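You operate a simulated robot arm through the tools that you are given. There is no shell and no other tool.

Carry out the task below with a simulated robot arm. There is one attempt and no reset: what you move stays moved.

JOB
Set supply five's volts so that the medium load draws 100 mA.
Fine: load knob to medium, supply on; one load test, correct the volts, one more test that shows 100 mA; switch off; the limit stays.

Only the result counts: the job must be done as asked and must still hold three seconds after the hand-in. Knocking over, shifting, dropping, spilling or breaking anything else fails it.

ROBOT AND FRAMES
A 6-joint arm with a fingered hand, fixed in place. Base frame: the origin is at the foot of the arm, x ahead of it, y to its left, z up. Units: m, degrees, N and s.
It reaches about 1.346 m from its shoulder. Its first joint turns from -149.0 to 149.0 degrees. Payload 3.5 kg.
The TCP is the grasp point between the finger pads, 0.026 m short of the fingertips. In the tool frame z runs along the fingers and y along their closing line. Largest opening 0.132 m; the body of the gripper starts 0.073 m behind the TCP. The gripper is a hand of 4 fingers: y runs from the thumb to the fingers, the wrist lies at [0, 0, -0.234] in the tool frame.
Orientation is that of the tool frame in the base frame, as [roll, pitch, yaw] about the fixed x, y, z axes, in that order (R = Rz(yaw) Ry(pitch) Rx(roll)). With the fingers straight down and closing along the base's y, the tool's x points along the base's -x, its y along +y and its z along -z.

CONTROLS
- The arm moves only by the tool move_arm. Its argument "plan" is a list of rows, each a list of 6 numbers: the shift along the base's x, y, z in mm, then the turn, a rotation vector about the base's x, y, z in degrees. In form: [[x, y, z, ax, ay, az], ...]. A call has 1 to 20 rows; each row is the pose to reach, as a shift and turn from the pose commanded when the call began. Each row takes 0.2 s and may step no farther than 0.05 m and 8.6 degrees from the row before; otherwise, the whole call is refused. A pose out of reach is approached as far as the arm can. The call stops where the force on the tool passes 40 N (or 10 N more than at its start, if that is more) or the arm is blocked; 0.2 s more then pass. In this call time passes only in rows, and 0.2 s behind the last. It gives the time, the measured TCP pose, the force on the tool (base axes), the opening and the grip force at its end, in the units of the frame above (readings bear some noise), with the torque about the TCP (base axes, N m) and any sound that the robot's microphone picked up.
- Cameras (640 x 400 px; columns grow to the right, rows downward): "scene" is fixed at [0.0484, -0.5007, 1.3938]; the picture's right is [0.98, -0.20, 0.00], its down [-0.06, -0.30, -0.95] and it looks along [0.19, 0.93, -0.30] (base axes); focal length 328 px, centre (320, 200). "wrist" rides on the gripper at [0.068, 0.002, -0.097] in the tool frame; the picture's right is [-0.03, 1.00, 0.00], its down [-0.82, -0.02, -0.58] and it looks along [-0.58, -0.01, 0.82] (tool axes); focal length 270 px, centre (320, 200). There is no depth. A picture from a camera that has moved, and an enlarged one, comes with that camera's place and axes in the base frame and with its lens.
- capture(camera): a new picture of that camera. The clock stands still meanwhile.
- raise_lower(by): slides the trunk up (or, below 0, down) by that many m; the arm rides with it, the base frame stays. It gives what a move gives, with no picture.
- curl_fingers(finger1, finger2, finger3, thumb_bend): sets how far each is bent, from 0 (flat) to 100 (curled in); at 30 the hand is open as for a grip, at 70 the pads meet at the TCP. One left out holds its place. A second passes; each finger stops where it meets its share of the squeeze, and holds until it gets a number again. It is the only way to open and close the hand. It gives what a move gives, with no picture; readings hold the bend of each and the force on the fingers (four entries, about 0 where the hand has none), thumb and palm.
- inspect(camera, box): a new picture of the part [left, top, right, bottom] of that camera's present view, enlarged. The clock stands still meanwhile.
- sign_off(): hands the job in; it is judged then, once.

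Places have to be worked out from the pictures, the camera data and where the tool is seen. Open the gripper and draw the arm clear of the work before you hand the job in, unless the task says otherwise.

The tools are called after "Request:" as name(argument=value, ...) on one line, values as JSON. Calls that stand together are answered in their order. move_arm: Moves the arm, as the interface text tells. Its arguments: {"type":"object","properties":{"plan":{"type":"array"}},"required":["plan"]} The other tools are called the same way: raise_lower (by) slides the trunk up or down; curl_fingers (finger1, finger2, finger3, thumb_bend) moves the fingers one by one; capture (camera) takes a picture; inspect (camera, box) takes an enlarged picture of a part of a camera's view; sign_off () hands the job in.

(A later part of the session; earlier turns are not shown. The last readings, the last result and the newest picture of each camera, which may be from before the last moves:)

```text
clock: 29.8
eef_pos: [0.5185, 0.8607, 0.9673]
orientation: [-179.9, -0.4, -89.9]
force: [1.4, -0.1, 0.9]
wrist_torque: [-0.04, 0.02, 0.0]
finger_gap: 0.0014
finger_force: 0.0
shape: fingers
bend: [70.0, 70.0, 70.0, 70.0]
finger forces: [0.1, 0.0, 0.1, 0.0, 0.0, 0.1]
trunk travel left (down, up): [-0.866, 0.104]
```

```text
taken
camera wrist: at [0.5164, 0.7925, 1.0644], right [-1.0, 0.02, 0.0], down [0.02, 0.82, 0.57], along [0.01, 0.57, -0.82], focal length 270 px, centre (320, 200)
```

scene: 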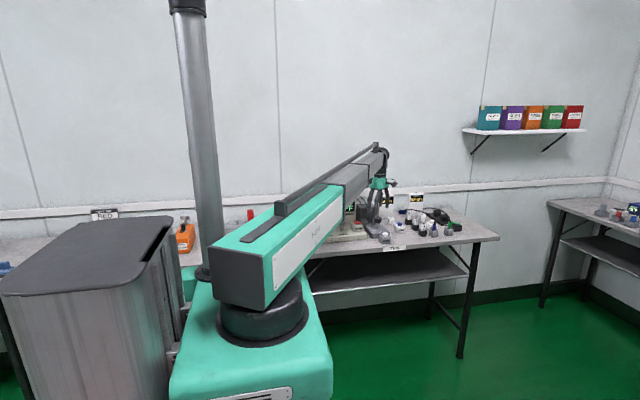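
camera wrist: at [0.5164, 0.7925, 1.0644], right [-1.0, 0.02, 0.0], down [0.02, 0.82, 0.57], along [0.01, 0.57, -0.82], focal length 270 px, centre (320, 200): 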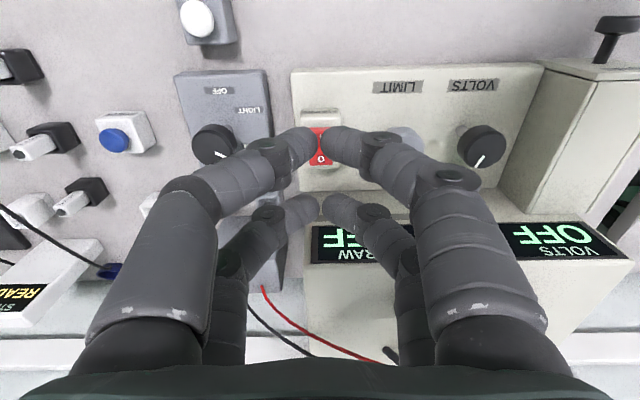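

The hand is above the switch with the display visible through the fingers. I lower 0.10 m (tips to ≈0.84), still clear of the rocker, and look.

Request:
raise_lower(by=-0.1)

Request:
capture(camera="wrist")

Request:
inspect(camera="scene", box=[300, 160, 420, 240])

```text
clock: 31.1
eef_pos: [0.519, 0.8596, 0.8661]
orientation: [-180.0, -0.4, -90.1]
force: [0.0, -0.8, 0.0]
wrist_torque: [0.0, -0.01, 0.0]
finger_gap: 0.0014
finger_force: 0.0
shape: fingers
bend: [70.0, 70.0, 70.0, 70.0]
finger forces: [0.0, 0.0, 0.2, 0.0, 0.0, 0.1]
trunk travel left (down, up): [-0.766, 0.204]
```

```text
taken
camera wrist: at [0.5166, 0.7924, 0.9644], right [-1.0, 0.03, 0.0], down [0.02, 0.82, 0.57], along [0.02, 0.57, -0.82], focal length 270 px, centre (320, 200)
```

wrist: 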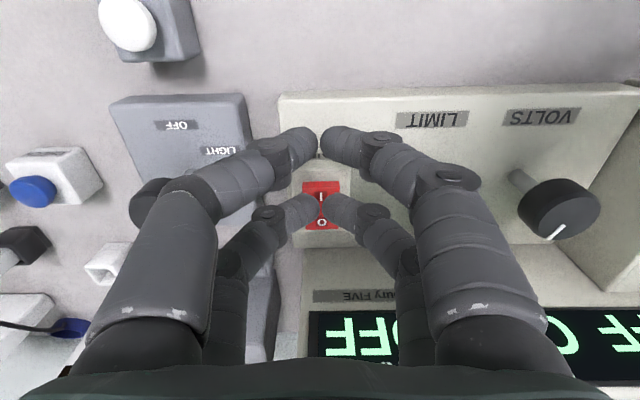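

```text
5.00 times, centred on (360, 200) of scene
camera zoom: at [0.0484, -0.5007, 1.3938], right [0.98, -0.2, 0.0], down [-0.06, -0.3, -0.95], along [0.19, 0.93, -0.3], focal length 1638 px, centre (120, 200)
```

zoom: 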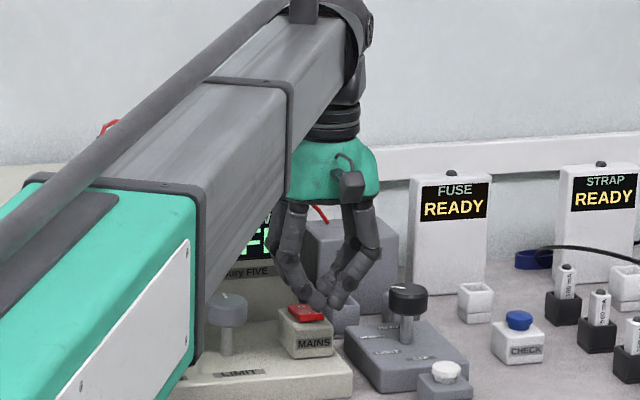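

The rocker spans y ≈ 0.880–0.920, centre 0.900. I shift +7 mm in y so the far pair's tip lands at y ≈ 0.887 on the I half, then lower in small steps watching force.

Request:
move_arm(plan=[[-1, 7, 0, 0, 0, 0]])

Request:
raise_lower(by=-0.012)

Request:
capture(camera="wrist")

```text
clock: 31.5
eef_pos: [0.5182, 0.8665, 0.8665]
orientation: [-179.8, -0.5, -90.0]
force: [0.0, -0.1, 0.7]
wrist_torque: [-0.01, 0.01, 0.03]
finger_gap: 0.0011
finger_force: 0.1
shape: fingers
bend: [70.0, 70.0, 70.0, 70.0]
finger forces: [0.0, 0.0, 0.1, 0.0, 0.1, 0.0]
trunk travel left (down, up): [-0.766, 0.204]
```

```text
clock: 32.1
eef_pos: [0.5166, 0.8668, 0.8551]
orientation: [-179.9, -0.4, -90.2]
force: [0.2, 0.1, 0.5]
wrist_torque: [-0.01, -0.01, -0.01]
finger_gap: 0.0015
finger_force: 0.1
shape: fingers
bend: [70.0, 70.0, 70.0, 70.0]
finger forces: [0.0, 0.1, 0.0, 0.0, 0.0, 0.0]
trunk travel left (down, up): [-0.754, 0.216]
```

```text
taken
camera wrist: at [0.5152, 0.7995, 0.9524], right [-1.0, 0.03, 0.0], down [0.02, 0.82, 0.57], along [0.02, 0.57, -0.82], focal length 270 px, centre (320, 200)
```

wrist: 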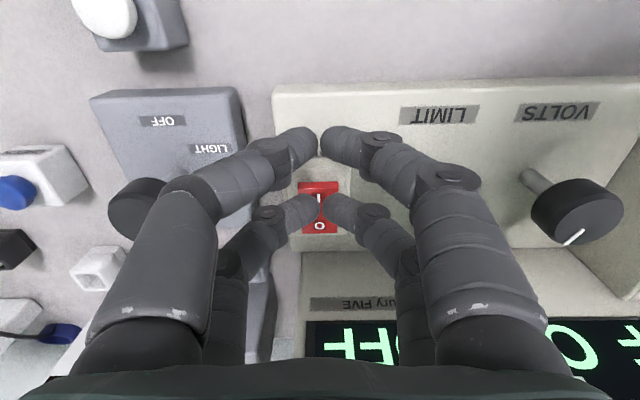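

No contact yet with tips at ≈0.829. I go down in 4 mm steps.

Request:
raise_lower(by=-0.005)

Request:
raise_lower(by=-0.003)

```text
clock: 32.7
eef_pos: [0.5164, 0.8663, 0.8501]
orientation: [-179.9, -0.4, -90.1]
force: [0.2, -0.1, -0.3]
wrist_torque: [0.02, 0.0, -0.02]
finger_gap: 0.0015
finger_force: 0.1
shape: fingers
bend: [70.0, 70.0, 70.0, 70.0]
finger forces: [0.1, 0.0, 0.1, 0.1, 0.0, 0.0]
trunk travel left (down, up): [-0.749, 0.221]
```

```text
clock: 33.2
eef_pos: [0.5168, 0.8663, 0.848]
orientation: [-179.9, -0.4, -90.1]
force: [0.6, -0.1, 0.9]
wrist_torque: [0.01, -0.01, -0.01]
finger_gap: 0.0016
finger_force: 0.2
shape: fingers
bend: [70.0, 70.0, 70.0, 70.0]
finger forces: [0.0, 0.4, 0.4, 0.0, 0.1, 0.1]
trunk travel left (down, up): [-0.746, 0.224]
```

The far pair (finger2, finger3) shows a first 0.4 N touch at z = 0.848. I press on in 3 mm steps.

Request:
raise_lower(by=-0.003)

Request:
inspect(camera="wrist", box=[260, 140, 420, 240])

```text
clock: 33.7
eef_pos: [0.5167, 0.8669, 0.8451]
orientation: [-179.9, -0.4, -90.1]
force: [0.3, -0.2, 0.8]
wrist_torque: [-0.02, -0.01, 0.03]
finger_gap: 0.0015
finger_force: 1.2
shape: fingers
bend: [70.0, 70.0, 70.0, 70.0]
finger forces: [0.0, 0.4, 0.3, 0.1, 0.1, 0.0]
trunk travel left (down, up): [-0.743, 0.227]
heard: click
```

```text
4.00 times, centred on (340, 190) of wrist
camera zoom: at [0.5152, 0.7994, 0.9414], right [-1.0, 0.03, 0.0], down [0.02, 0.82, 0.57], along [0.02, 0.57, -0.82], focal length 1081 px, centre (240, 240)
```

zoom: 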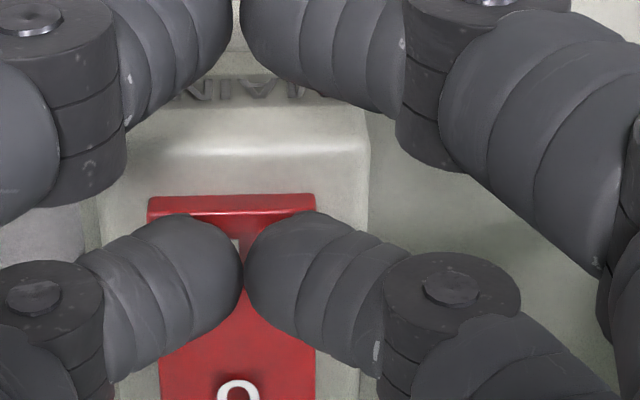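

A click was heard as the rocker tipped. I raise the hand 0.10 m and look at the display.

Request:
raise_lower(by=0.1)

Request:
capture(camera="wrist")

Request:
inspect(camera="scene", box=[290, 170, 410, 245])

```text
clock: 35.0
eef_pos: [0.5173, 0.8667, 0.9439]
orientation: [-179.9, -0.4, -90.1]
force: [0.1, 0.4, 0.1]
wrist_torque: [0.0, 0.03, -0.01]
finger_gap: 0.0018
finger_force: 0.0
shape: fingers
bend: [70.0, 70.0, 70.0, 70.0]
finger forces: [0.0, 0.0, 0.0, 0.0, 0.1, 0.0]
trunk travel left (down, up): [-0.843, 0.127]
```

```text
taken
camera wrist: at [0.5152, 0.7996, 1.0412], right [-1.0, 0.03, 0.0], down [0.02, 0.82, 0.57], along [0.02, 0.57, -0.82], focal length 270 px, centre (320, 200)
```

wrist: 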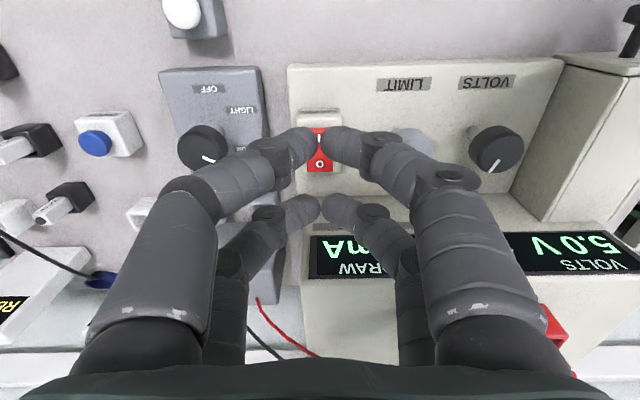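

```text
5.33 times, centred on (350, 208) of scene
camera zoom: at [0.0484, -0.5007, 1.3938], right [0.98, -0.2, 0.0], down [-0.06, -0.3, -0.95], along [0.19, 0.93, -0.3], focal length 1747 px, centre (160, 160)
```

zoom: 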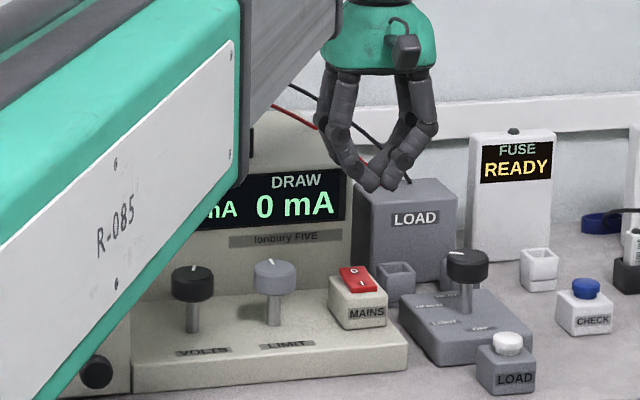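

Supply is on: VOLTS 5.0 V, DRAW 0 mA. While pressing the LOAD button the arm would hide the display from the scene camera and it would fall out of the wrist view, so I move over toward the button at safe height and test whether the hand can tilt to bring the display into view.

Request:
move_arm(plan=[[26, -37, 0, 0, 0, 0], [52, -74, 0, 0, 0, 0], [78, -111, 0, 0, 0, 0], [103, -147, 0, 0, 0, 0]])

Request:
move_arm(plan=[[0, 0, 1.3, 6, 0, 0], [0, 0, 5.1, 12, 0, 0], [0, 0, 11.5, 18, 0, 0]])

Request:
capture(camera="wrist")

Request:
capture(camera="scene")

```text
clock: 36.0
eef_pos: [0.6179, 0.7216, 0.944]
orientation: [-180.0, -0.4, -89.9]
force: [0.6, 0.2, 0.5]
wrist_torque: [0.0, -0.02, 0.0]
finger_gap: 0.0014
finger_force: 0.0
shape: fingers
bend: [70.0, 70.0, 70.0, 70.0]
finger forces: [0.0, 0.0, 0.0, 0.1, 0.0, 0.1]
trunk travel left (down, up): [-0.843, 0.127]
```

```text
clock: 36.9
eef_pos: [0.6208, 0.7209, 0.9556]
orientation: [-179.9, 17.6, -90.2]
force: [0.1, 0.4, -0.2]
wrist_torque: [-0.02, 0.02, 0.02]
finger_gap: 0.0014
finger_force: 0.1
shape: fingers
bend: [70.0, 70.0, 70.0, 70.0]
finger forces: [0.0, 0.0, 0.0, 0.1, 0.0, 0.1]
trunk travel left (down, up): [-0.843, 0.127]
```

```text
taken
camera wrist: at [0.6181, 0.6258, 1.0265], right [-1.0, 0.03, 0.01], down [0.02, 0.6, 0.8], along [0.02, 0.8, -0.6], focal length 270 px, centre (320, 200)
```

wrist: 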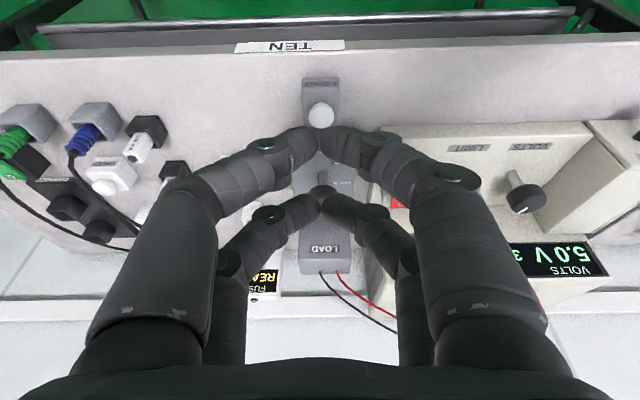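

```text
taken
```

scene: 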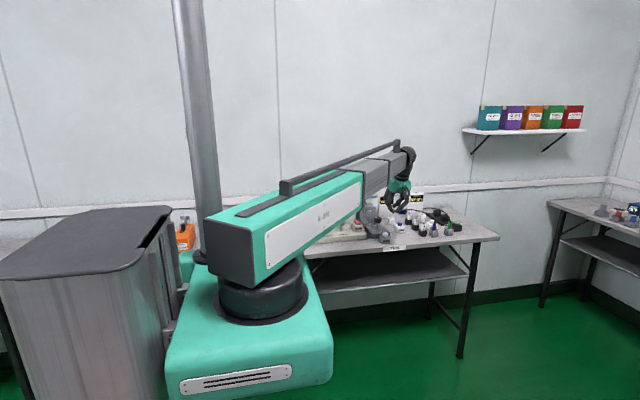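

Tilting works when I let z follow the wrist (no reach complaint). My plan is to press with the near pair while tilted ~33° and yawed to about −56°, so the DRAW field shows in the gap between the fingers; first I go back to vertical and turn the yaw.

Request:
move_arm(plan=[[0, 0, -6.3, -6, 0, 0], [0, 0, -10.2, -12, 0, 0], [0, 0, -11.5, -17.8, 0, 0]])

Request:
move_arm(plan=[[0, 0, 0, 0, 0, 8.5], [0, 0, 0, 0, 0, 17], [0, 0, 0, 0, 0, 25.5], [0, 0, 0, 0, 0, 34]])

Request:
move_arm(plan=[[0, 6, 1.55, 5.47, 3.69, 0], [0, 12, 6.2, 10.94, 7.38, 0], [0, 18, 13.9, 16.42, 11.07, 0], [0, 24, 24.5, 21.89, 14.76, 0], [0, 30, 37.8, 27.36, 18.45, 0]])

Request:
capture(camera="wrist")

Request:
capture(camera="scene")

```text
clock: 37.6
eef_pos: [0.621, 0.7212, 0.944]
orientation: [-179.8, -0.3, -90.1]
force: [-0.6, 0.4, -0.2]
wrist_torque: [-0.01, -0.03, -0.03]
finger_gap: 0.001
finger_force: 0.1
shape: fingers
bend: [70.0, 70.0, 70.0, 70.0]
finger forces: [0.0, 0.0, 0.1, 0.0, 0.1, 0.1]
trunk travel left (down, up): [-0.843, 0.127]
```

```text
clock: 38.6
eef_pos: [0.6207, 0.7194, 0.9432]
orientation: [-179.9, -0.2, -56.0]
force: [0.2, -0.3, -0.4]
wrist_torque: [0.03, -0.01, -0.01]
finger_gap: 0.0013
finger_force: 0.1
shape: fingers
bend: [70.0, 70.0, 70.0, 70.0]
finger forces: [0.0, 0.0, 0.0, 0.0, 0.0, 0.1]
trunk travel left (down, up): [-0.843, 0.127]
```

```text
clock: 39.9
eef_pos: [0.6196, 0.7498, 0.9808]
orientation: [-180.0, 32.8, -56.2]
force: [-1.1, 0.4, -0.2]
wrist_torque: [-0.02, -0.03, 0.02]
finger_gap: 0.0016
finger_force: 0.1
shape: fingers
bend: [70.0, 70.0, 70.0, 70.0]
finger forces: [0.0, 0.0, 0.0, 0.0, 0.0, 0.1]
trunk travel left (down, up): [-0.843, 0.127]
```

```text
taken
camera wrist: at [0.6805, 0.6573, 1.0256], right [-0.84, -0.54, 0.01], down [-0.19, 0.32, 0.93], along [-0.5, 0.78, -0.37], focal length 270 px, centre (320, 200)
```

wrist: 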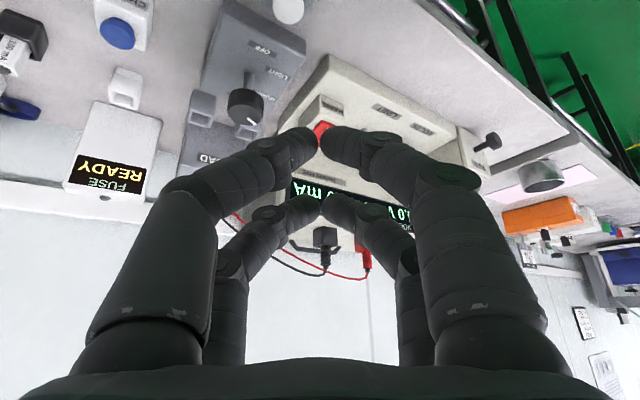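

```text
taken
```

scene: 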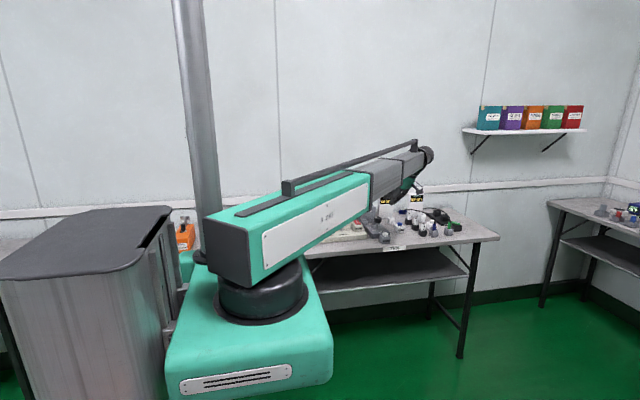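

The tilted pose works and the DRAW field ("0 mA") shows between the finger pairs. I move over the button (TCP ≈ (0.617, 0.798)) and lower to a few centimetres above it.

Request:
move_arm(plan=[[-1, 24, 0, 0, 0, 0], [-2.5, 48, 0, 0, 0, 0]])

Request:
raise_lower(by=-0.11)

Request:
capture(camera="wrist")

Request:
inspect(camera="scene", box=[340, 170, 440, 250])

```text
clock: 40.5
eef_pos: [0.6178, 0.7983, 0.9812]
orientation: [180.0, 32.7, -56.1]
force: [0.3, -0.3, 0.4]
wrist_torque: [0.01, -0.02, 0.01]
finger_gap: 0.0012
finger_force: 0.0
shape: fingers
bend: [70.0, 70.0, 70.0, 70.0]
finger forces: [0.1, 0.1, 0.1, 0.0, 0.1, 0.1]
trunk travel left (down, up): [-0.843, 0.127]
```

```text
clock: 41.9
eef_pos: [0.6178, 0.7998, 0.8713]
orientation: [180.0, 32.7, -56.1]
force: [-1.2, -0.6, -0.2]
wrist_torque: [-0.01, -0.01, 0.03]
finger_gap: 0.0014
finger_force: 0.2
shape: fingers
bend: [70.0, 70.0, 70.0, 70.0]
finger forces: [0.0, 0.0, 0.0, 0.0, 0.1, 0.1]
trunk travel left (down, up): [-0.733, 0.237]
```

```text
taken
camera wrist: at [0.677, 0.7068, 0.9156], right [-0.84, -0.54, 0.01], down [-0.19, 0.32, 0.93], along [-0.5, 0.78, -0.38], focal length 270 px, centre (320, 200)
```

wrist: 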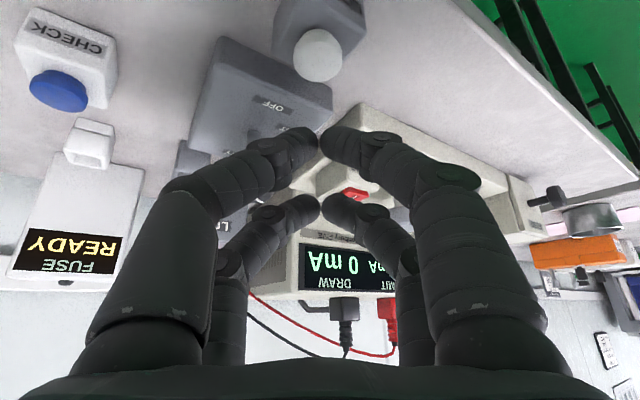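

```text
5.00 times, centred on (390, 210) of scene
camera zoom: at [0.0484, -0.5007, 1.3938], right [0.98, -0.2, 0.0], down [-0.06, -0.3, -0.95], along [0.19, 0.93, -0.3], focal length 1638 px, centre (-30, 150)
```

zoom: 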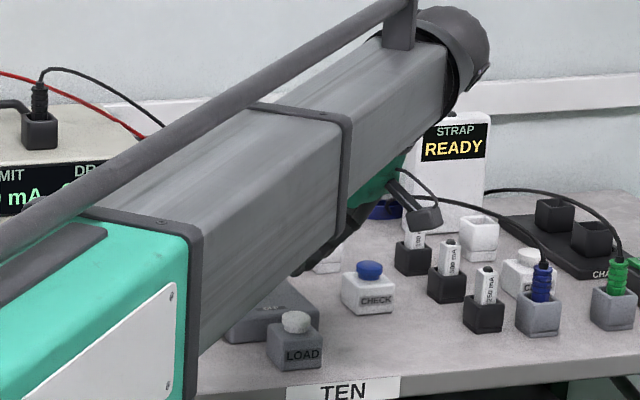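

DRAW 0 mA is readable and the button lies right below the near tips. I lower 40 mm, then step down onto the button.

Request:
raise_lower(by=-0.04)

Request:
capture(camera="wrist")

Request:
inspect(camera="wrist", box=[240, 240, 420, 352])

```text
clock: 42.7
eef_pos: [0.6177, 0.7986, 0.8315]
orientation: [-180.0, 32.7, -56.2]
force: [0.1, -0.3, 0.0]
wrist_torque: [-0.05, 0.0, 0.03]
finger_gap: 0.0012
finger_force: 0.6
shape: fingers
bend: [70.0, 70.0, 70.0, 70.0]
finger forces: [0.4, 0.0, 0.1, 0.1, 0.1, 0.0]
trunk travel left (down, up): [-0.693, 0.277]
```

```text
taken
camera wrist: at [0.677, 0.7068, 0.8756], right [-0.84, -0.54, 0.01], down [-0.19, 0.32, 0.93], along [-0.5, 0.78, -0.38], focal length 270 px, centre (320, 200)
```

wrist: 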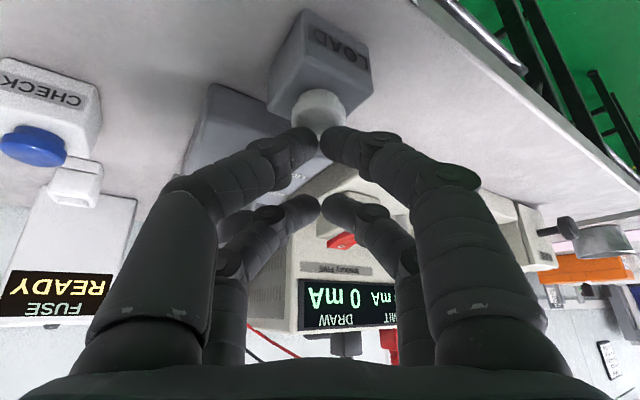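

```text
3.56 times, centred on (330, 296) of wrist
camera zoom: at [0.677, 0.7068, 0.8756], right [-0.84, -0.54, 0.01], down [-0.19, 0.32, 0.93], along [-0.5, 0.78, -0.38], focal length 961 px, centre (284, -141)
```

zoom: 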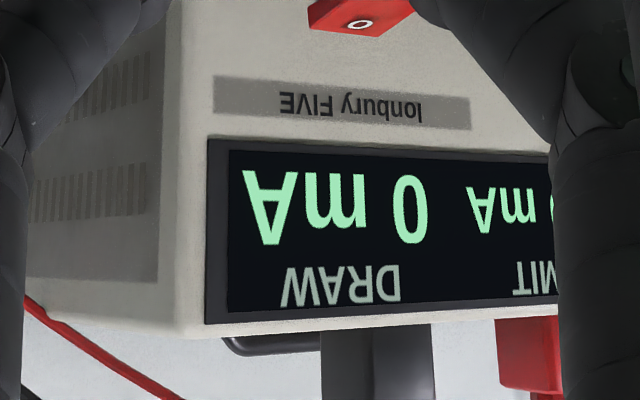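

Finger1 already feels 0.4 N. I press down 3 mm and check the reading.

Request:
raise_lower(by=-0.003)

Request:
inspect(camera="wrist", box=[240, 240, 420, 352])

```text
clock: 43.2
eef_pos: [0.6174, 0.7997, 0.8286]
orientation: [-180.0, 32.7, -56.1]
force: [-0.7, -0.4, 2.5]
wrist_torque: [0.01, 0.03, 0.0]
finger_gap: 0.001
finger_force: 0.7
shape: fingers
bend: [70.0, 70.0, 70.0, 70.0]
finger forces: [1.5, 0.1, 0.0, 0.0, 0.2, 0.1]
trunk travel left (down, up): [-0.69, 0.28]
heard: click
```

```text
3.56 times, centred on (330, 296) of wrist
camera zoom: at [0.6769, 0.7067, 0.8727], right [-0.84, -0.54, 0.01], down [-0.19, 0.32, 0.93], along [-0.5, 0.78, -0.38], focal length 961 px, centre (284, -141)
```

zoom: 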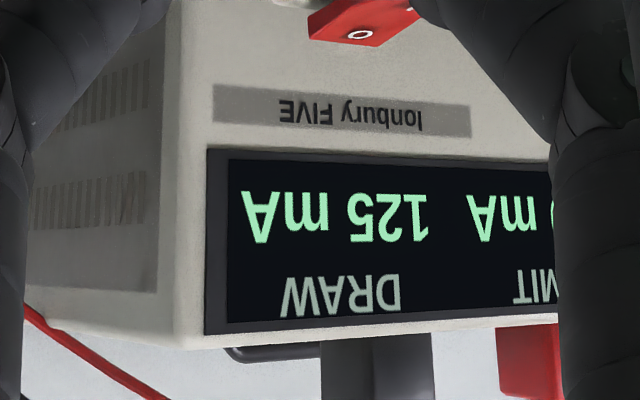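

The held test reads 125 mA at 5.0 V (40 Ω), so 100 mA needs 4.0 V. I release the button by raising the hand and check that the display falls back.

Request:
raise_lower(by=0.06)

Request:
capture(camera="wrist")

Request:
inspect(camera="wrist", box=[240, 215, 420, 328])

```text
clock: 44.2
eef_pos: [0.6174, 0.7988, 0.8886]
orientation: [180.0, 32.7, -56.1]
force: [-0.2, 0.5, 0.1]
wrist_torque: [-0.01, -0.02, -0.02]
finger_gap: 0.0013
finger_force: 0.0
shape: fingers
bend: [70.0, 70.0, 70.0, 70.0]
finger forces: [0.0, 0.0, 0.0, 0.0, 0.0, 0.1]
trunk travel left (down, up): [-0.75, 0.22]
```

```text
taken
camera wrist: at [0.6771, 0.7069, 0.9325], right [-0.84, -0.54, 0.01], down [-0.19, 0.32, 0.93], along [-0.5, 0.78, -0.38], focal length 270 px, centre (320, 200)
```

wrist: 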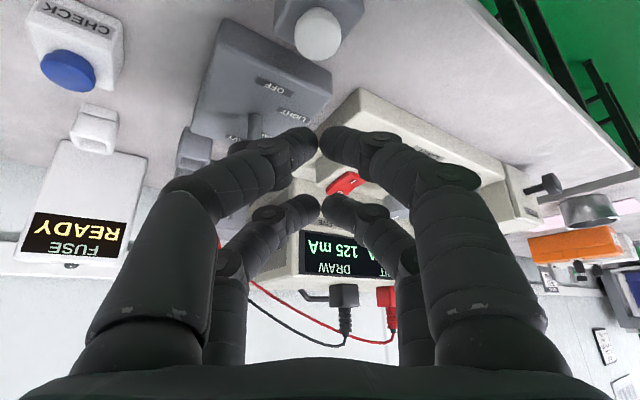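

```text
3.54 times, centred on (330, 272) of wrist
camera zoom: at [0.6771, 0.7069, 0.9325], right [-0.84, -0.54, 0.01], down [-0.19, 0.32, 0.93], along [-0.5, 0.78, -0.38], focal length 957 px, centre (285, -53)
```

zoom: 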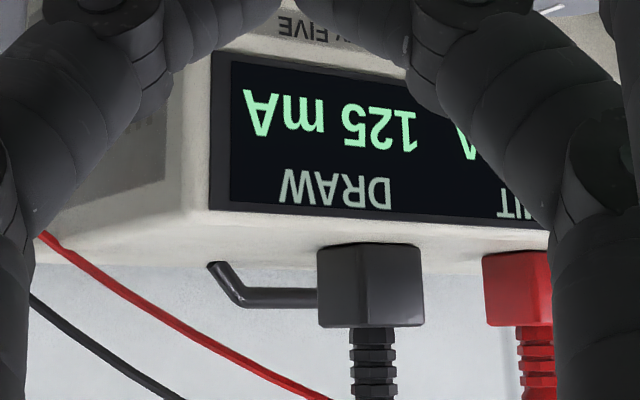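

DRAW keeps showing 125 mA after release. Now for the VOLTS knob (top at about (0.369, 0.894, 0.835)): I raise, untilt, turn back to yaw −90 and move above it at safe height.

Request:
raise_lower(by=0.1)

Request:
move_arm(plan=[[0, 0, -13.3, -5.47, -3.69, 0], [0, 0, -23.9, -10.94, -7.38, 0], [0, 0, -31.5, -16.42, -11.07, 0], [0, 0, -36.2, -21.89, -14.76, 0], [0, 0, -37.6, -27.2, -18.3, 0]])

Request:
move_arm(plan=[[-30, 0, 0, 0, 0, -5], [-60, 0, 0, 0, 0, -10], [-90, 0, 0, 0, 0, -15], [-120, 0, 0, 0, 0, -20], [-150, 0, 0, 0, 0, -25], [-180, 0, 0, 0, 0, -30], [-215, 10, 0, 0, 0, -34], [-249, 30, 0, 0, 0, -34]])

Request:
capture(camera="wrist")

```text
clock: 45.5
eef_pos: [0.6182, 0.7985, 0.9869]
orientation: [-180.0, 32.8, -56.2]
force: [0.6, 0.6, 0.2]
wrist_torque: [-0.05, 0.02, -0.01]
finger_gap: 0.0014
finger_force: 0.0
shape: fingers
bend: [70.0, 70.0, 70.0, 70.0]
finger forces: [0.0, 0.1, 0.0, 0.0, 0.1, 0.1]
trunk travel left (down, up): [-0.85, 0.12]
```

```text
clock: 46.8
eef_pos: [0.6179, 0.7986, 0.9516]
orientation: [-180.0, -0.3, -56.1]
force: [-0.2, -0.3, 0.3]
wrist_torque: [-0.03, 0.04, 0.0]
finger_gap: 0.0011
finger_force: 0.1
shape: fingers
bend: [70.0, 70.0, 70.0, 70.0]
finger forces: [0.0, 0.0, 0.0, 0.1, 0.0, 0.0]
trunk travel left (down, up): [-0.85, 0.12]
```

```text
clock: 48.5
eef_pos: [0.3669, 0.8328, 0.9504]
orientation: [180.0, 0.0, -90.1]
force: [-0.6, 0.8, 0.2]
wrist_torque: [0.01, 0.01, -0.02]
finger_gap: 0.0011
finger_force: 0.0
shape: fingers
bend: [70.0, 70.0, 70.0, 70.0]
finger forces: [0.0, 0.0, 0.0, 0.0, 0.0, 0.0]
trunk travel left (down, up): [-0.85, 0.12]
```

```text
taken
camera wrist: at [0.3645, 0.764, 1.048], right [-1.0, 0.03, 0.0], down [0.02, 0.82, 0.58], along [0.02, 0.58, -0.82], focal length 270 px, centre (320, 200)
```

wrist: 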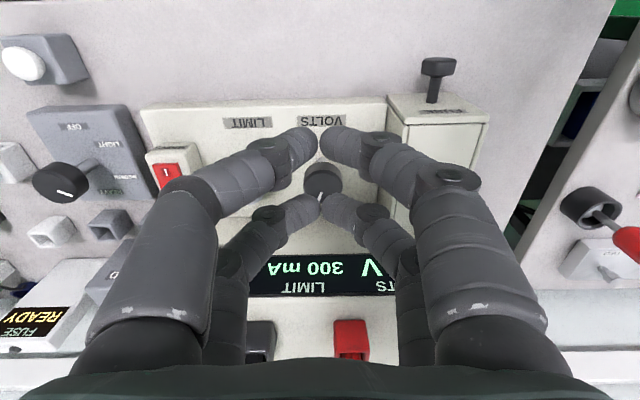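

LIMIT reads 300 mA. I open the fingers to 50 to see the VOLTS knob and the neighbouring box better.

Request:
curl_fingers(finger1=50, finger2=50, finger3=50, thumb_bend=50)

Request:
capture(camera="wrist")

Request:
inspect(camera="wrist", box=[240, 100, 432, 220])

```text
clock: 49.5
eef_pos: [0.3681, 0.833, 0.9507]
orientation: [-180.0, -0.1, -90.2]
force: [-0.1, 0.1, 0.6]
wrist_torque: [0.03, 0.01, 0.02]
finger_gap: 0.0652
finger_force: 0.1
shape: fingers
bend: [50.0, 50.0, 50.0, 50.0]
finger forces: [0.0, 0.0, 0.1, 0.1, 0.0, 0.0]
trunk travel left (down, up): [-0.85, 0.12]
```

```text
taken
camera wrist: at [0.3648, 0.7638, 1.048], right [-1.0, 0.03, 0.0], down [0.02, 0.82, 0.58], along [0.02, 0.58, -0.82], focal length 270 px, centre (320, 200)
```

wrist: 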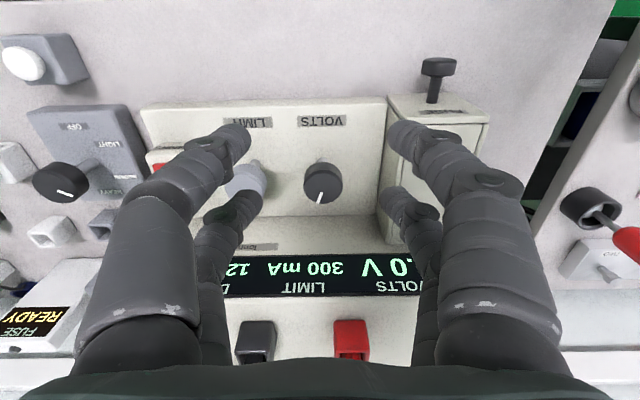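

```text
3.33 times, centred on (336, 160) of wrist
camera zoom: at [0.3648, 0.7638, 1.048], right [-1.0, 0.03, 0.0], down [0.02, 0.82, 0.58], along [0.02, 0.58, -0.82], focal length 901 px, centre (267, 333)
```

zoom: 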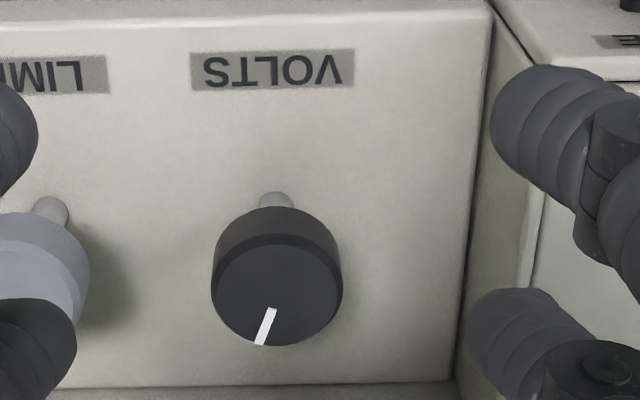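

The neighbouring box's top is about z 0.83 with its side at x ≈ 0.30, so there is room. I narrow the fingers to 54, move over the VOLTS knob and lower partway for a refined fix.

Request:
curl_fingers(finger1=54, finger2=54, finger3=54, thumb_bend=54)

Request:
move_arm(plan=[[0, 30, 0, 0, 0, 0], [-1, 62, 0, 0, 0, 0]])

Request:
raise_lower(by=-0.06)

Request:
capture(camera="wrist")

Request:
inspect(camera="wrist", box=[240, 80, 400, 180])

```text
clock: 50.5
eef_pos: [0.3666, 0.8315, 0.951]
orientation: [-180.0, -0.1, -90.1]
force: [0.4, 0.3, 1.2]
wrist_torque: [0.01, 0.02, -0.01]
finger_gap: 0.0528
finger_force: 0.0
shape: fingers
bend: [54.0, 54.0, 54.0, 54.0]
finger forces: [0.1, 0.1, 0.1, 0.1, 0.0, 0.0]
trunk travel left (down, up): [-0.85, 0.12]
```

```text
clock: 51.1
eef_pos: [0.3689, 0.8939, 0.9509]
orientation: [180.0, -0.1, -90.0]
force: [-0.5, -0.6, 0.6]
wrist_torque: [-0.01, -0.01, 0.0]
finger_gap: 0.0531
finger_force: 0.0
shape: fingers
bend: [54.0, 54.0, 54.0, 54.0]
finger forces: [0.0, 0.1, 0.1, 0.0, 0.0, 0.0]
trunk travel left (down, up): [-0.85, 0.12]
```

```text
clock: 52.1
eef_pos: [0.3704, 0.8928, 0.8911]
orientation: [-180.0, -0.1, -90.1]
force: [-0.1, 0.4, -0.8]
wrist_torque: [0.03, 0.02, 0.02]
finger_gap: 0.0531
finger_force: 0.0
shape: fingers
bend: [54.0, 54.0, 54.0, 54.0]
finger forces: [0.0, 0.1, 0.0, 0.0, 0.0, 0.0]
trunk travel left (down, up): [-0.79, 0.18]
```

```text
taken
camera wrist: at [0.3673, 0.8247, 0.988], right [-1.0, 0.03, 0.0], down [0.02, 0.82, 0.58], along [0.02, 0.58, -0.82], focal length 270 px, centre (320, 200)
```

wrist: 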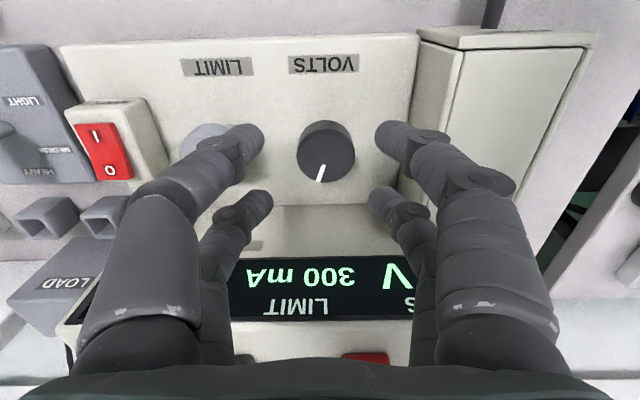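

```text
4.00 times, centred on (320, 130) of wrist
camera zoom: at [0.3673, 0.8247, 0.988], right [-1.0, 0.03, 0.0], down [0.02, 0.82, 0.58], along [0.02, 0.58, -0.82], focal length 1081 px, centre (320, 480)
```

zoom: 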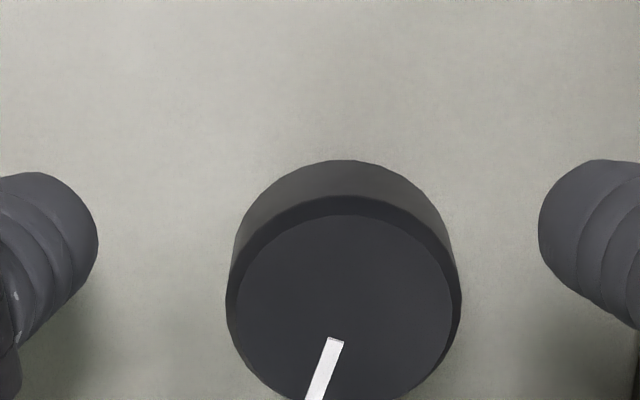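

The knob's centre comes out at (0.3655, 0.899), top 0.834. I check whether the scene camera can see the VOLTS figure under the arm from here.

Request:
capture(camera="scene")

Request:
inspect(camera="scene", box=[280, 170, 400, 245])

```text
taken
```

scene: 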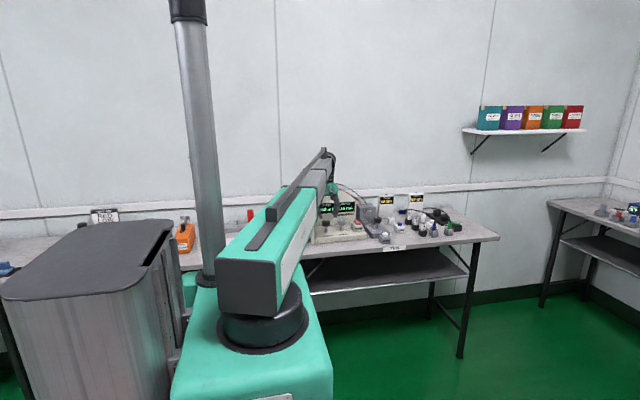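

```text
5.33 times, centred on (340, 208) of scene
camera zoom: at [0.0484, -0.5007, 1.3938], right [0.98, -0.2, 0.0], down [-0.06, -0.3, -0.95], along [0.19, 0.93, -0.3], focal length 1747 px, centre (213, 160)
```

zoom: 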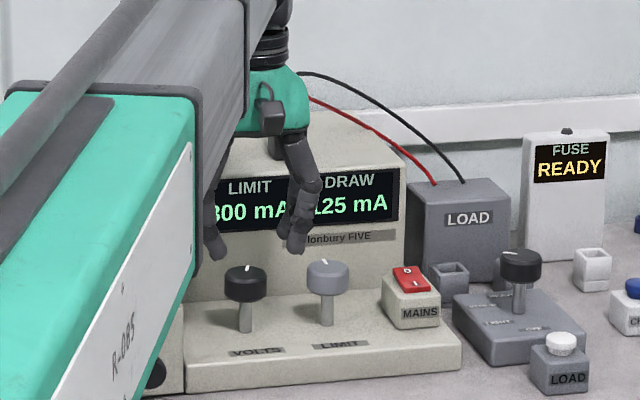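

The arm hides the VOLTS figure from the scene camera, so I'll read it with the wrist camera: grip at yaw ≈ −78° with a slight 10° forward tilt so the VOLTS field comes into the window as I turn counter-clockwise. First I set that orientation above the knob.

Request:
move_arm(plan=[[-1.5, 1.6, 0, 0, 0, 6], [-3.1, 3.2, 0, 0, 0, 12]])

Request:
move_arm(plan=[[0, 0, 0.9, 4.89, 1.04, 0], [0, 0, 3.56, 9.78, 2.08, 0]])

Request:
raise_lower(by=-0.03)

Request:
capture(camera="wrist")

```text
clock: 52.8
eef_pos: [0.366, 0.8962, 0.8916]
orientation: [-180.0, -0.1, -78.0]
force: [0.8, -0.1, 0.8]
wrist_torque: [-0.03, -0.04, 0.0]
finger_gap: 0.0529
finger_force: 0.0
shape: fingers
bend: [54.0, 54.0, 54.0, 54.0]
finger forces: [0.1, 0.0, 0.0, 0.0, 0.1, 0.1]
trunk travel left (down, up): [-0.79, 0.18]
```

```text
clock: 53.4
eef_pos: [0.3661, 0.8958, 0.8946]
orientation: [180.0, 9.9, -78.0]
force: [0.4, -0.4, -0.1]
wrist_torque: [-0.01, -0.01, 0.01]
finger_gap: 0.0529
finger_force: 0.2
shape: fingers
bend: [54.0, 54.0, 54.0, 54.0]
finger forces: [0.1, 0.1, 0.1, 0.1, 0.0, 0.0]
trunk travel left (down, up): [-0.79, 0.18]
```

```text
clock: 54.1
eef_pos: [0.3662, 0.8947, 0.8642]
orientation: [180.0, 9.9, -78.1]
force: [1.1, -0.1, 0.2]
wrist_torque: [-0.03, 0.02, -0.02]
finger_gap: 0.0528
finger_force: 0.1
shape: fingers
bend: [54.0, 54.0, 54.0, 54.0]
finger forces: [0.0, 0.0, 0.0, 0.0, 0.1, 0.0]
trunk travel left (down, up): [-0.76, 0.21]
```

```text
taken
camera wrist: at [0.3818, 0.8133, 0.9481], right [-0.98, -0.18, 0.0], down [-0.13, 0.69, 0.71], along [-0.13, 0.7, -0.7], focal length 270 px, centre (320, 200)
```

wrist: 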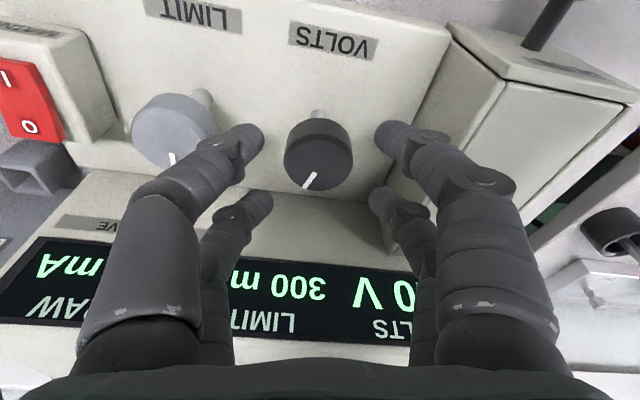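

The knob is centred between the fingers. I lower the last 21 mm and close onto it.

Request:
raise_lower(by=-0.0215)

Request:
capture(camera="wrist")

```text
clock: 54.8
eef_pos: [0.3665, 0.8963, 0.8441]
orientation: [-180.0, 9.8, -78.1]
force: [-0.3, 0.4, 0.0]
wrist_torque: [-0.01, -0.03, 0.0]
finger_gap: 0.053
finger_force: 0.1
shape: fingers
bend: [54.0, 54.0, 54.0, 54.0]
finger forces: [0.1, 0.0, 0.1, 0.0, 0.0, 0.0]
trunk travel left (down, up): [-0.738, 0.232]
```

```text
taken
camera wrist: at [0.3818, 0.8133, 0.9266], right [-0.98, -0.18, 0.0], down [-0.13, 0.69, 0.71], along [-0.13, 0.7, -0.7], focal length 270 px, centre (320, 200)
```

wrist: 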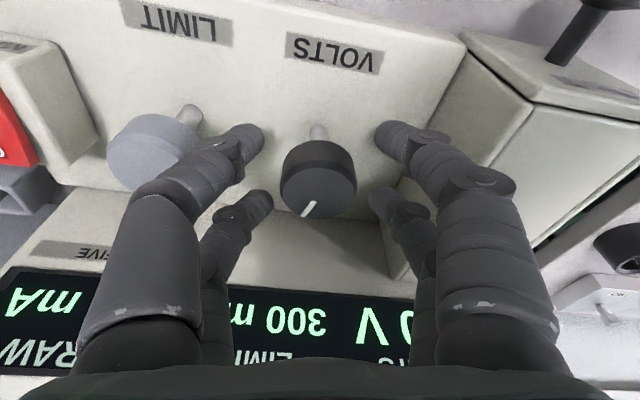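

All clear with no forces. I close the fingers onto the VOLTS knob.

Request:
curl_fingers(finger1=66, finger2=66, finger3=66, thumb_bend=66)

Request:
capture(camera="wrist")

```text
clock: 55.8
eef_pos: [0.3667, 0.8957, 0.8421]
orientation: [179.9, 9.9, -78.2]
force: [0.6, 1.8, -1.4]
wrist_torque: [0.0, -0.04, -0.04]
finger_gap: 0.0164
finger_force: 3.1
shape: fingers
bend: [65.0, 63.0, 62.0, 65.0]
finger forces: [0.4, 1.9, 2.5, 0.0, 1.0, 0.1]
trunk travel left (down, up): [-0.738, 0.232]
```

```text
taken
camera wrist: at [0.382, 0.8135, 0.9264], right [-0.98, -0.18, 0.0], down [-0.13, 0.69, 0.71], along [-0.13, 0.7, -0.7], focal length 270 px, centre (320, 200)
```

wrist: 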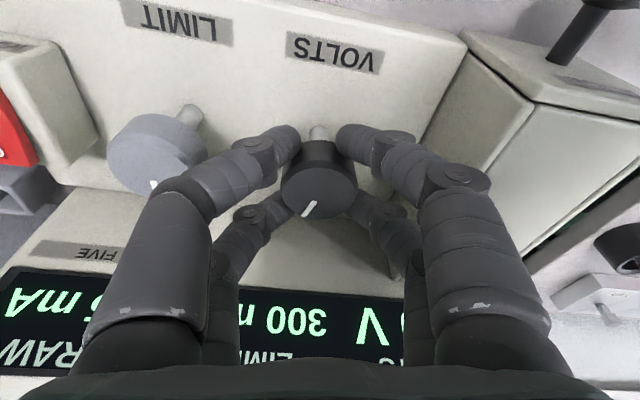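

All four fingers hold the knob. I turn +10° (counter-clockwise) as a first step and read the change.

Request:
move_arm(plan=[[0.2, 0.1, 0, 0, 0, 5], [0.5, 0.2, 0, 0, 0, 10]])

Request:
capture(camera="wrist")

Request:
inspect(camera="wrist", box=[220, 280, 440, 380])

```text
clock: 56.4
eef_pos: [0.3665, 0.8967, 0.8423]
orientation: [180.0, 9.9, -68.0]
force: [1.6, 2.4, -0.9]
wrist_torque: [0.04, -0.05, -0.03]
finger_gap: 0.016
finger_force: 3.5
shape: fingers
bend: [65.0, 63.0, 62.0, 65.0]
finger forces: [0.4, 2.2, 3.3, 0.0, 1.7, 0.0]
trunk travel left (down, up): [-0.738, 0.232]
```

```text
taken
camera wrist: at [0.3968, 0.8176, 0.9264], right [-0.94, -0.35, 0.0], down [-0.25, 0.66, 0.71], along [-0.25, 0.66, -0.7], focal length 270 px, centre (320, 200)
```

wrist: 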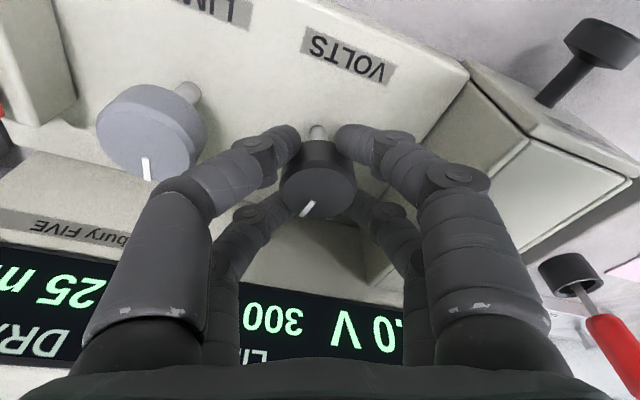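

```text
2.91 times, centred on (330, 330) of wrist
camera zoom: at [0.3968, 0.8176, 0.9264], right [-0.94, -0.35, 0.0], down [-0.25, 0.66, 0.71], along [-0.25, 0.66, -0.7], focal length 786 px, centre (291, -178)
```

zoom: 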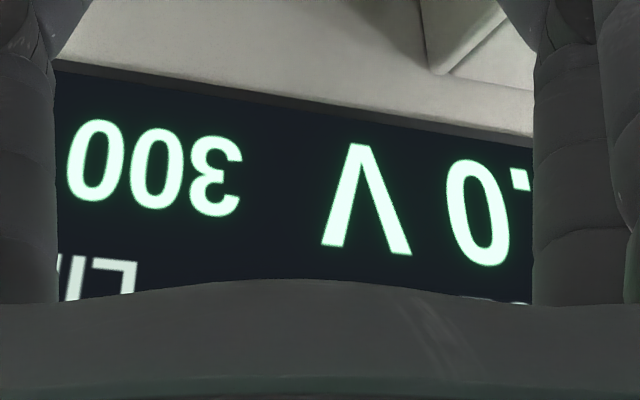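

The pointer followed, and the display shows "x.0 V" with the first digit hidden behind a finger. I release the knob and raise the hand to read it fully.

Request:
curl_fingers(finger1=54, finger2=54, finger3=54, thumb_bend=54)

Request:
raise_lower(by=0.04)

Request:
capture(camera="wrist")

Request:
inspect(camera="wrist", box=[270, 110, 370, 190])

```text
clock: 57.4
eef_pos: [0.3674, 0.8961, 0.8437]
orientation: [-180.0, 9.9, -68.2]
force: [-0.2, 0.0, 0.0]
wrist_torque: [0.03, -0.01, -0.03]
finger_gap: 0.0517
finger_force: 0.1
shape: fingers
bend: [54.0, 54.0, 54.0, 54.0]
finger forces: [0.0, 0.1, 0.0, 0.1, 0.0, 0.0]
trunk travel left (down, up): [-0.738, 0.232]
```

```text
clock: 58.2
eef_pos: [0.3667, 0.8955, 0.8834]
orientation: [180.0, 9.8, -68.1]
force: [-1.6, -1.0, 0.5]
wrist_torque: [-0.01, -0.04, 0.01]
finger_gap: 0.052
finger_force: 0.0
shape: fingers
bend: [54.0, 54.0, 54.0, 54.0]
finger forces: [0.0, 0.0, 0.0, 0.0, 0.1, 0.0]
trunk travel left (down, up): [-0.778, 0.192]
```

```text
taken
camera wrist: at [0.3966, 0.8174, 0.9665], right [-0.94, -0.35, 0.0], down [-0.24, 0.66, 0.71], along [-0.25, 0.66, -0.7], focal length 270 px, centre (320, 200)
```

wrist: 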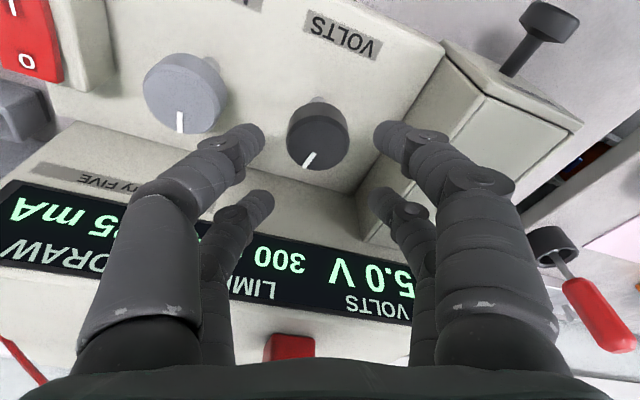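

```text
5.00 times, centred on (320, 150) of wrist
camera zoom: at [0.3966, 0.8174, 0.9665], right [-0.94, -0.35, 0.0], down [-0.24, 0.66, 0.71], along [-0.25, 0.66, -0.7], focal length 1351 px, centre (320, 450)
```

zoom: 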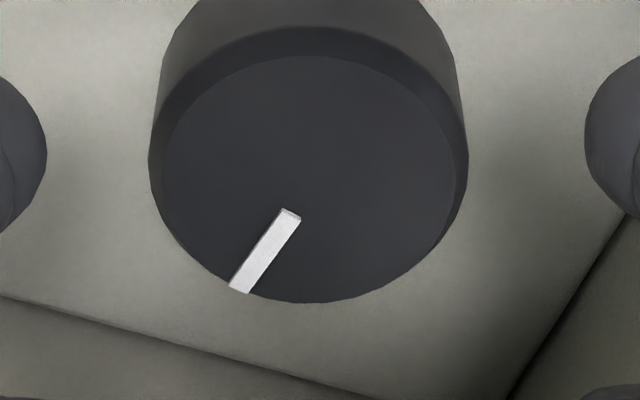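

The pointer has turned ~10° but the figure seems still to read 5.0 V. I enlarge the display to be sure.

Request:
inspect(camera="wrist", box=[220, 220, 440, 340])

```text
2.91 times, centred on (330, 280) of wrist
camera zoom: at [0.3966, 0.8174, 0.9665], right [-0.94, -0.35, 0.0], down [-0.24, 0.66, 0.71], along [-0.25, 0.66, -0.7], focal length 786 px, centre (291, -33)
```

zoom: 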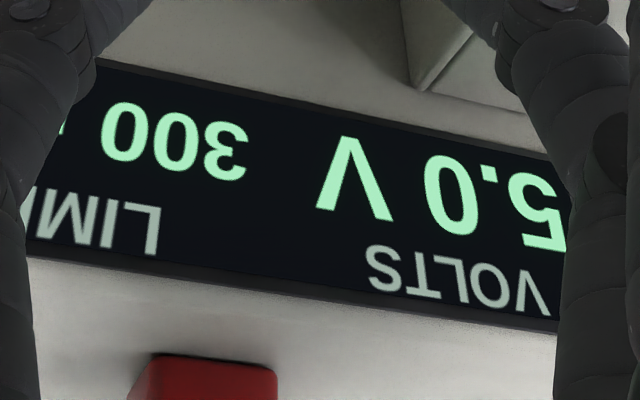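

It is indeed still 5.0 V, so the knob may act in coarser steps. I go back down, regrip and turn further while watching the figure.

Request:
raise_lower(by=-0.04)

Request:
curl_fingers(finger1=66, finger2=66, finger3=66, thumb_bend=66)

Request:
move_arm(plan=[[0.2, 0.1, 0, 0, 0, 5], [0.5, 0.3, 0, 0, 0, 10]])

Request:
capture(camera="wrist")

```text
clock: 59.0
eef_pos: [0.3675, 0.8959, 0.8426]
orientation: [180.0, 9.9, -68.1]
force: [0.5, -0.1, -0.1]
wrist_torque: [0.0, -0.01, -0.01]
finger_gap: 0.0518
finger_force: 0.2
shape: fingers
bend: [54.0, 54.0, 54.0, 54.0]
finger forces: [0.0, 0.1, 0.0, 0.0, 0.1, 0.0]
trunk travel left (down, up): [-0.738, 0.232]
```

```text
clock: 60.0
eef_pos: [0.3674, 0.8956, 0.8415]
orientation: [179.9, 10.0, -68.2]
force: [2.1, 1.8, -0.9]
wrist_torque: [0.06, -0.02, -0.01]
finger_gap: 0.0166
finger_force: 3.5
shape: fingers
bend: [65.0, 63.0, 62.0, 65.0]
finger forces: [0.3, 2.1, 2.7, 0.0, 1.3, 0.0]
trunk travel left (down, up): [-0.738, 0.232]
```

```text
clock: 60.6
eef_pos: [0.3676, 0.8957, 0.8428]
orientation: [180.0, 9.9, -58.0]
force: [0.8, 0.4, -1.0]
wrist_torque: [0.01, -0.05, 0.01]
finger_gap: 0.0162
finger_force: 2.5
shape: fingers
bend: [65.0, 63.0, 62.0, 65.0]
finger forces: [0.4, 1.9, 2.2, 0.0, 1.5, 0.0]
trunk travel left (down, up): [-0.738, 0.232]
```

```text
taken
camera wrist: at [0.411, 0.8244, 0.9264], right [-0.86, -0.51, 0.0], down [-0.36, 0.61, 0.71], along [-0.36, 0.61, -0.7], focal length 270 px, centre (320, 200)
```

wrist: 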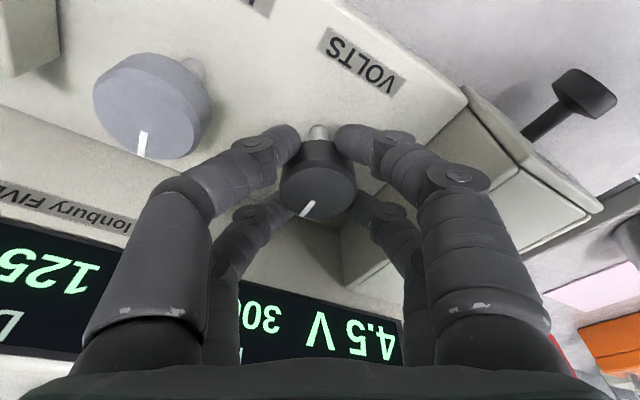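

Now it reads 4.5 V: the knob works in 0.5 V steps. I keep turning in small increments to find the step to 4.0 V.

Request:
move_arm(plan=[[0.2, 0.2, 0, 0, 0, 5], [0.4, 0.4, 0, 0, 0, 10]])

Request:
inspect(camera="wrist", box=[220, 180, 440, 380])

```text
clock: 61.2
eef_pos: [0.3694, 0.8961, 0.8429]
orientation: [-179.9, 9.8, -47.9]
force: [1.8, 4.5, -0.2]
wrist_torque: [0.04, -0.05, -0.08]
finger_gap: 0.0163
finger_force: 3.9
shape: fingers
bend: [66.0, 64.0, 62.0, 65.0]
finger forces: [0.1, 2.1, 3.7, 0.0, 2.1, 0.0]
trunk travel left (down, up): [-0.738, 0.232]
```

```text
2.00 times, centred on (330, 280) of wrist
camera zoom: at [0.4232, 0.8327, 0.9263], right [-0.76, -0.65, 0.0], down [-0.46, 0.54, 0.71], along [-0.46, 0.54, -0.7], focal length 541 px, centre (300, 40)
```

zoom: 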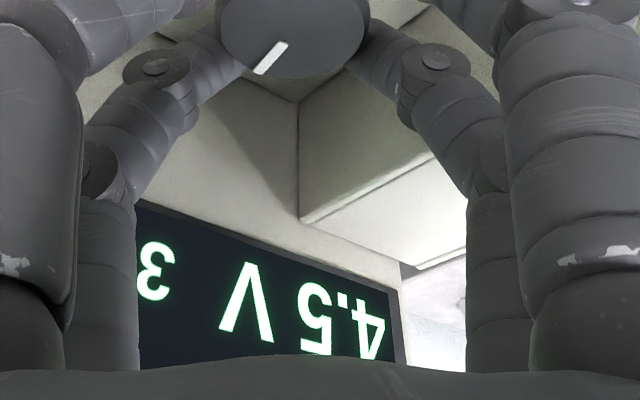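

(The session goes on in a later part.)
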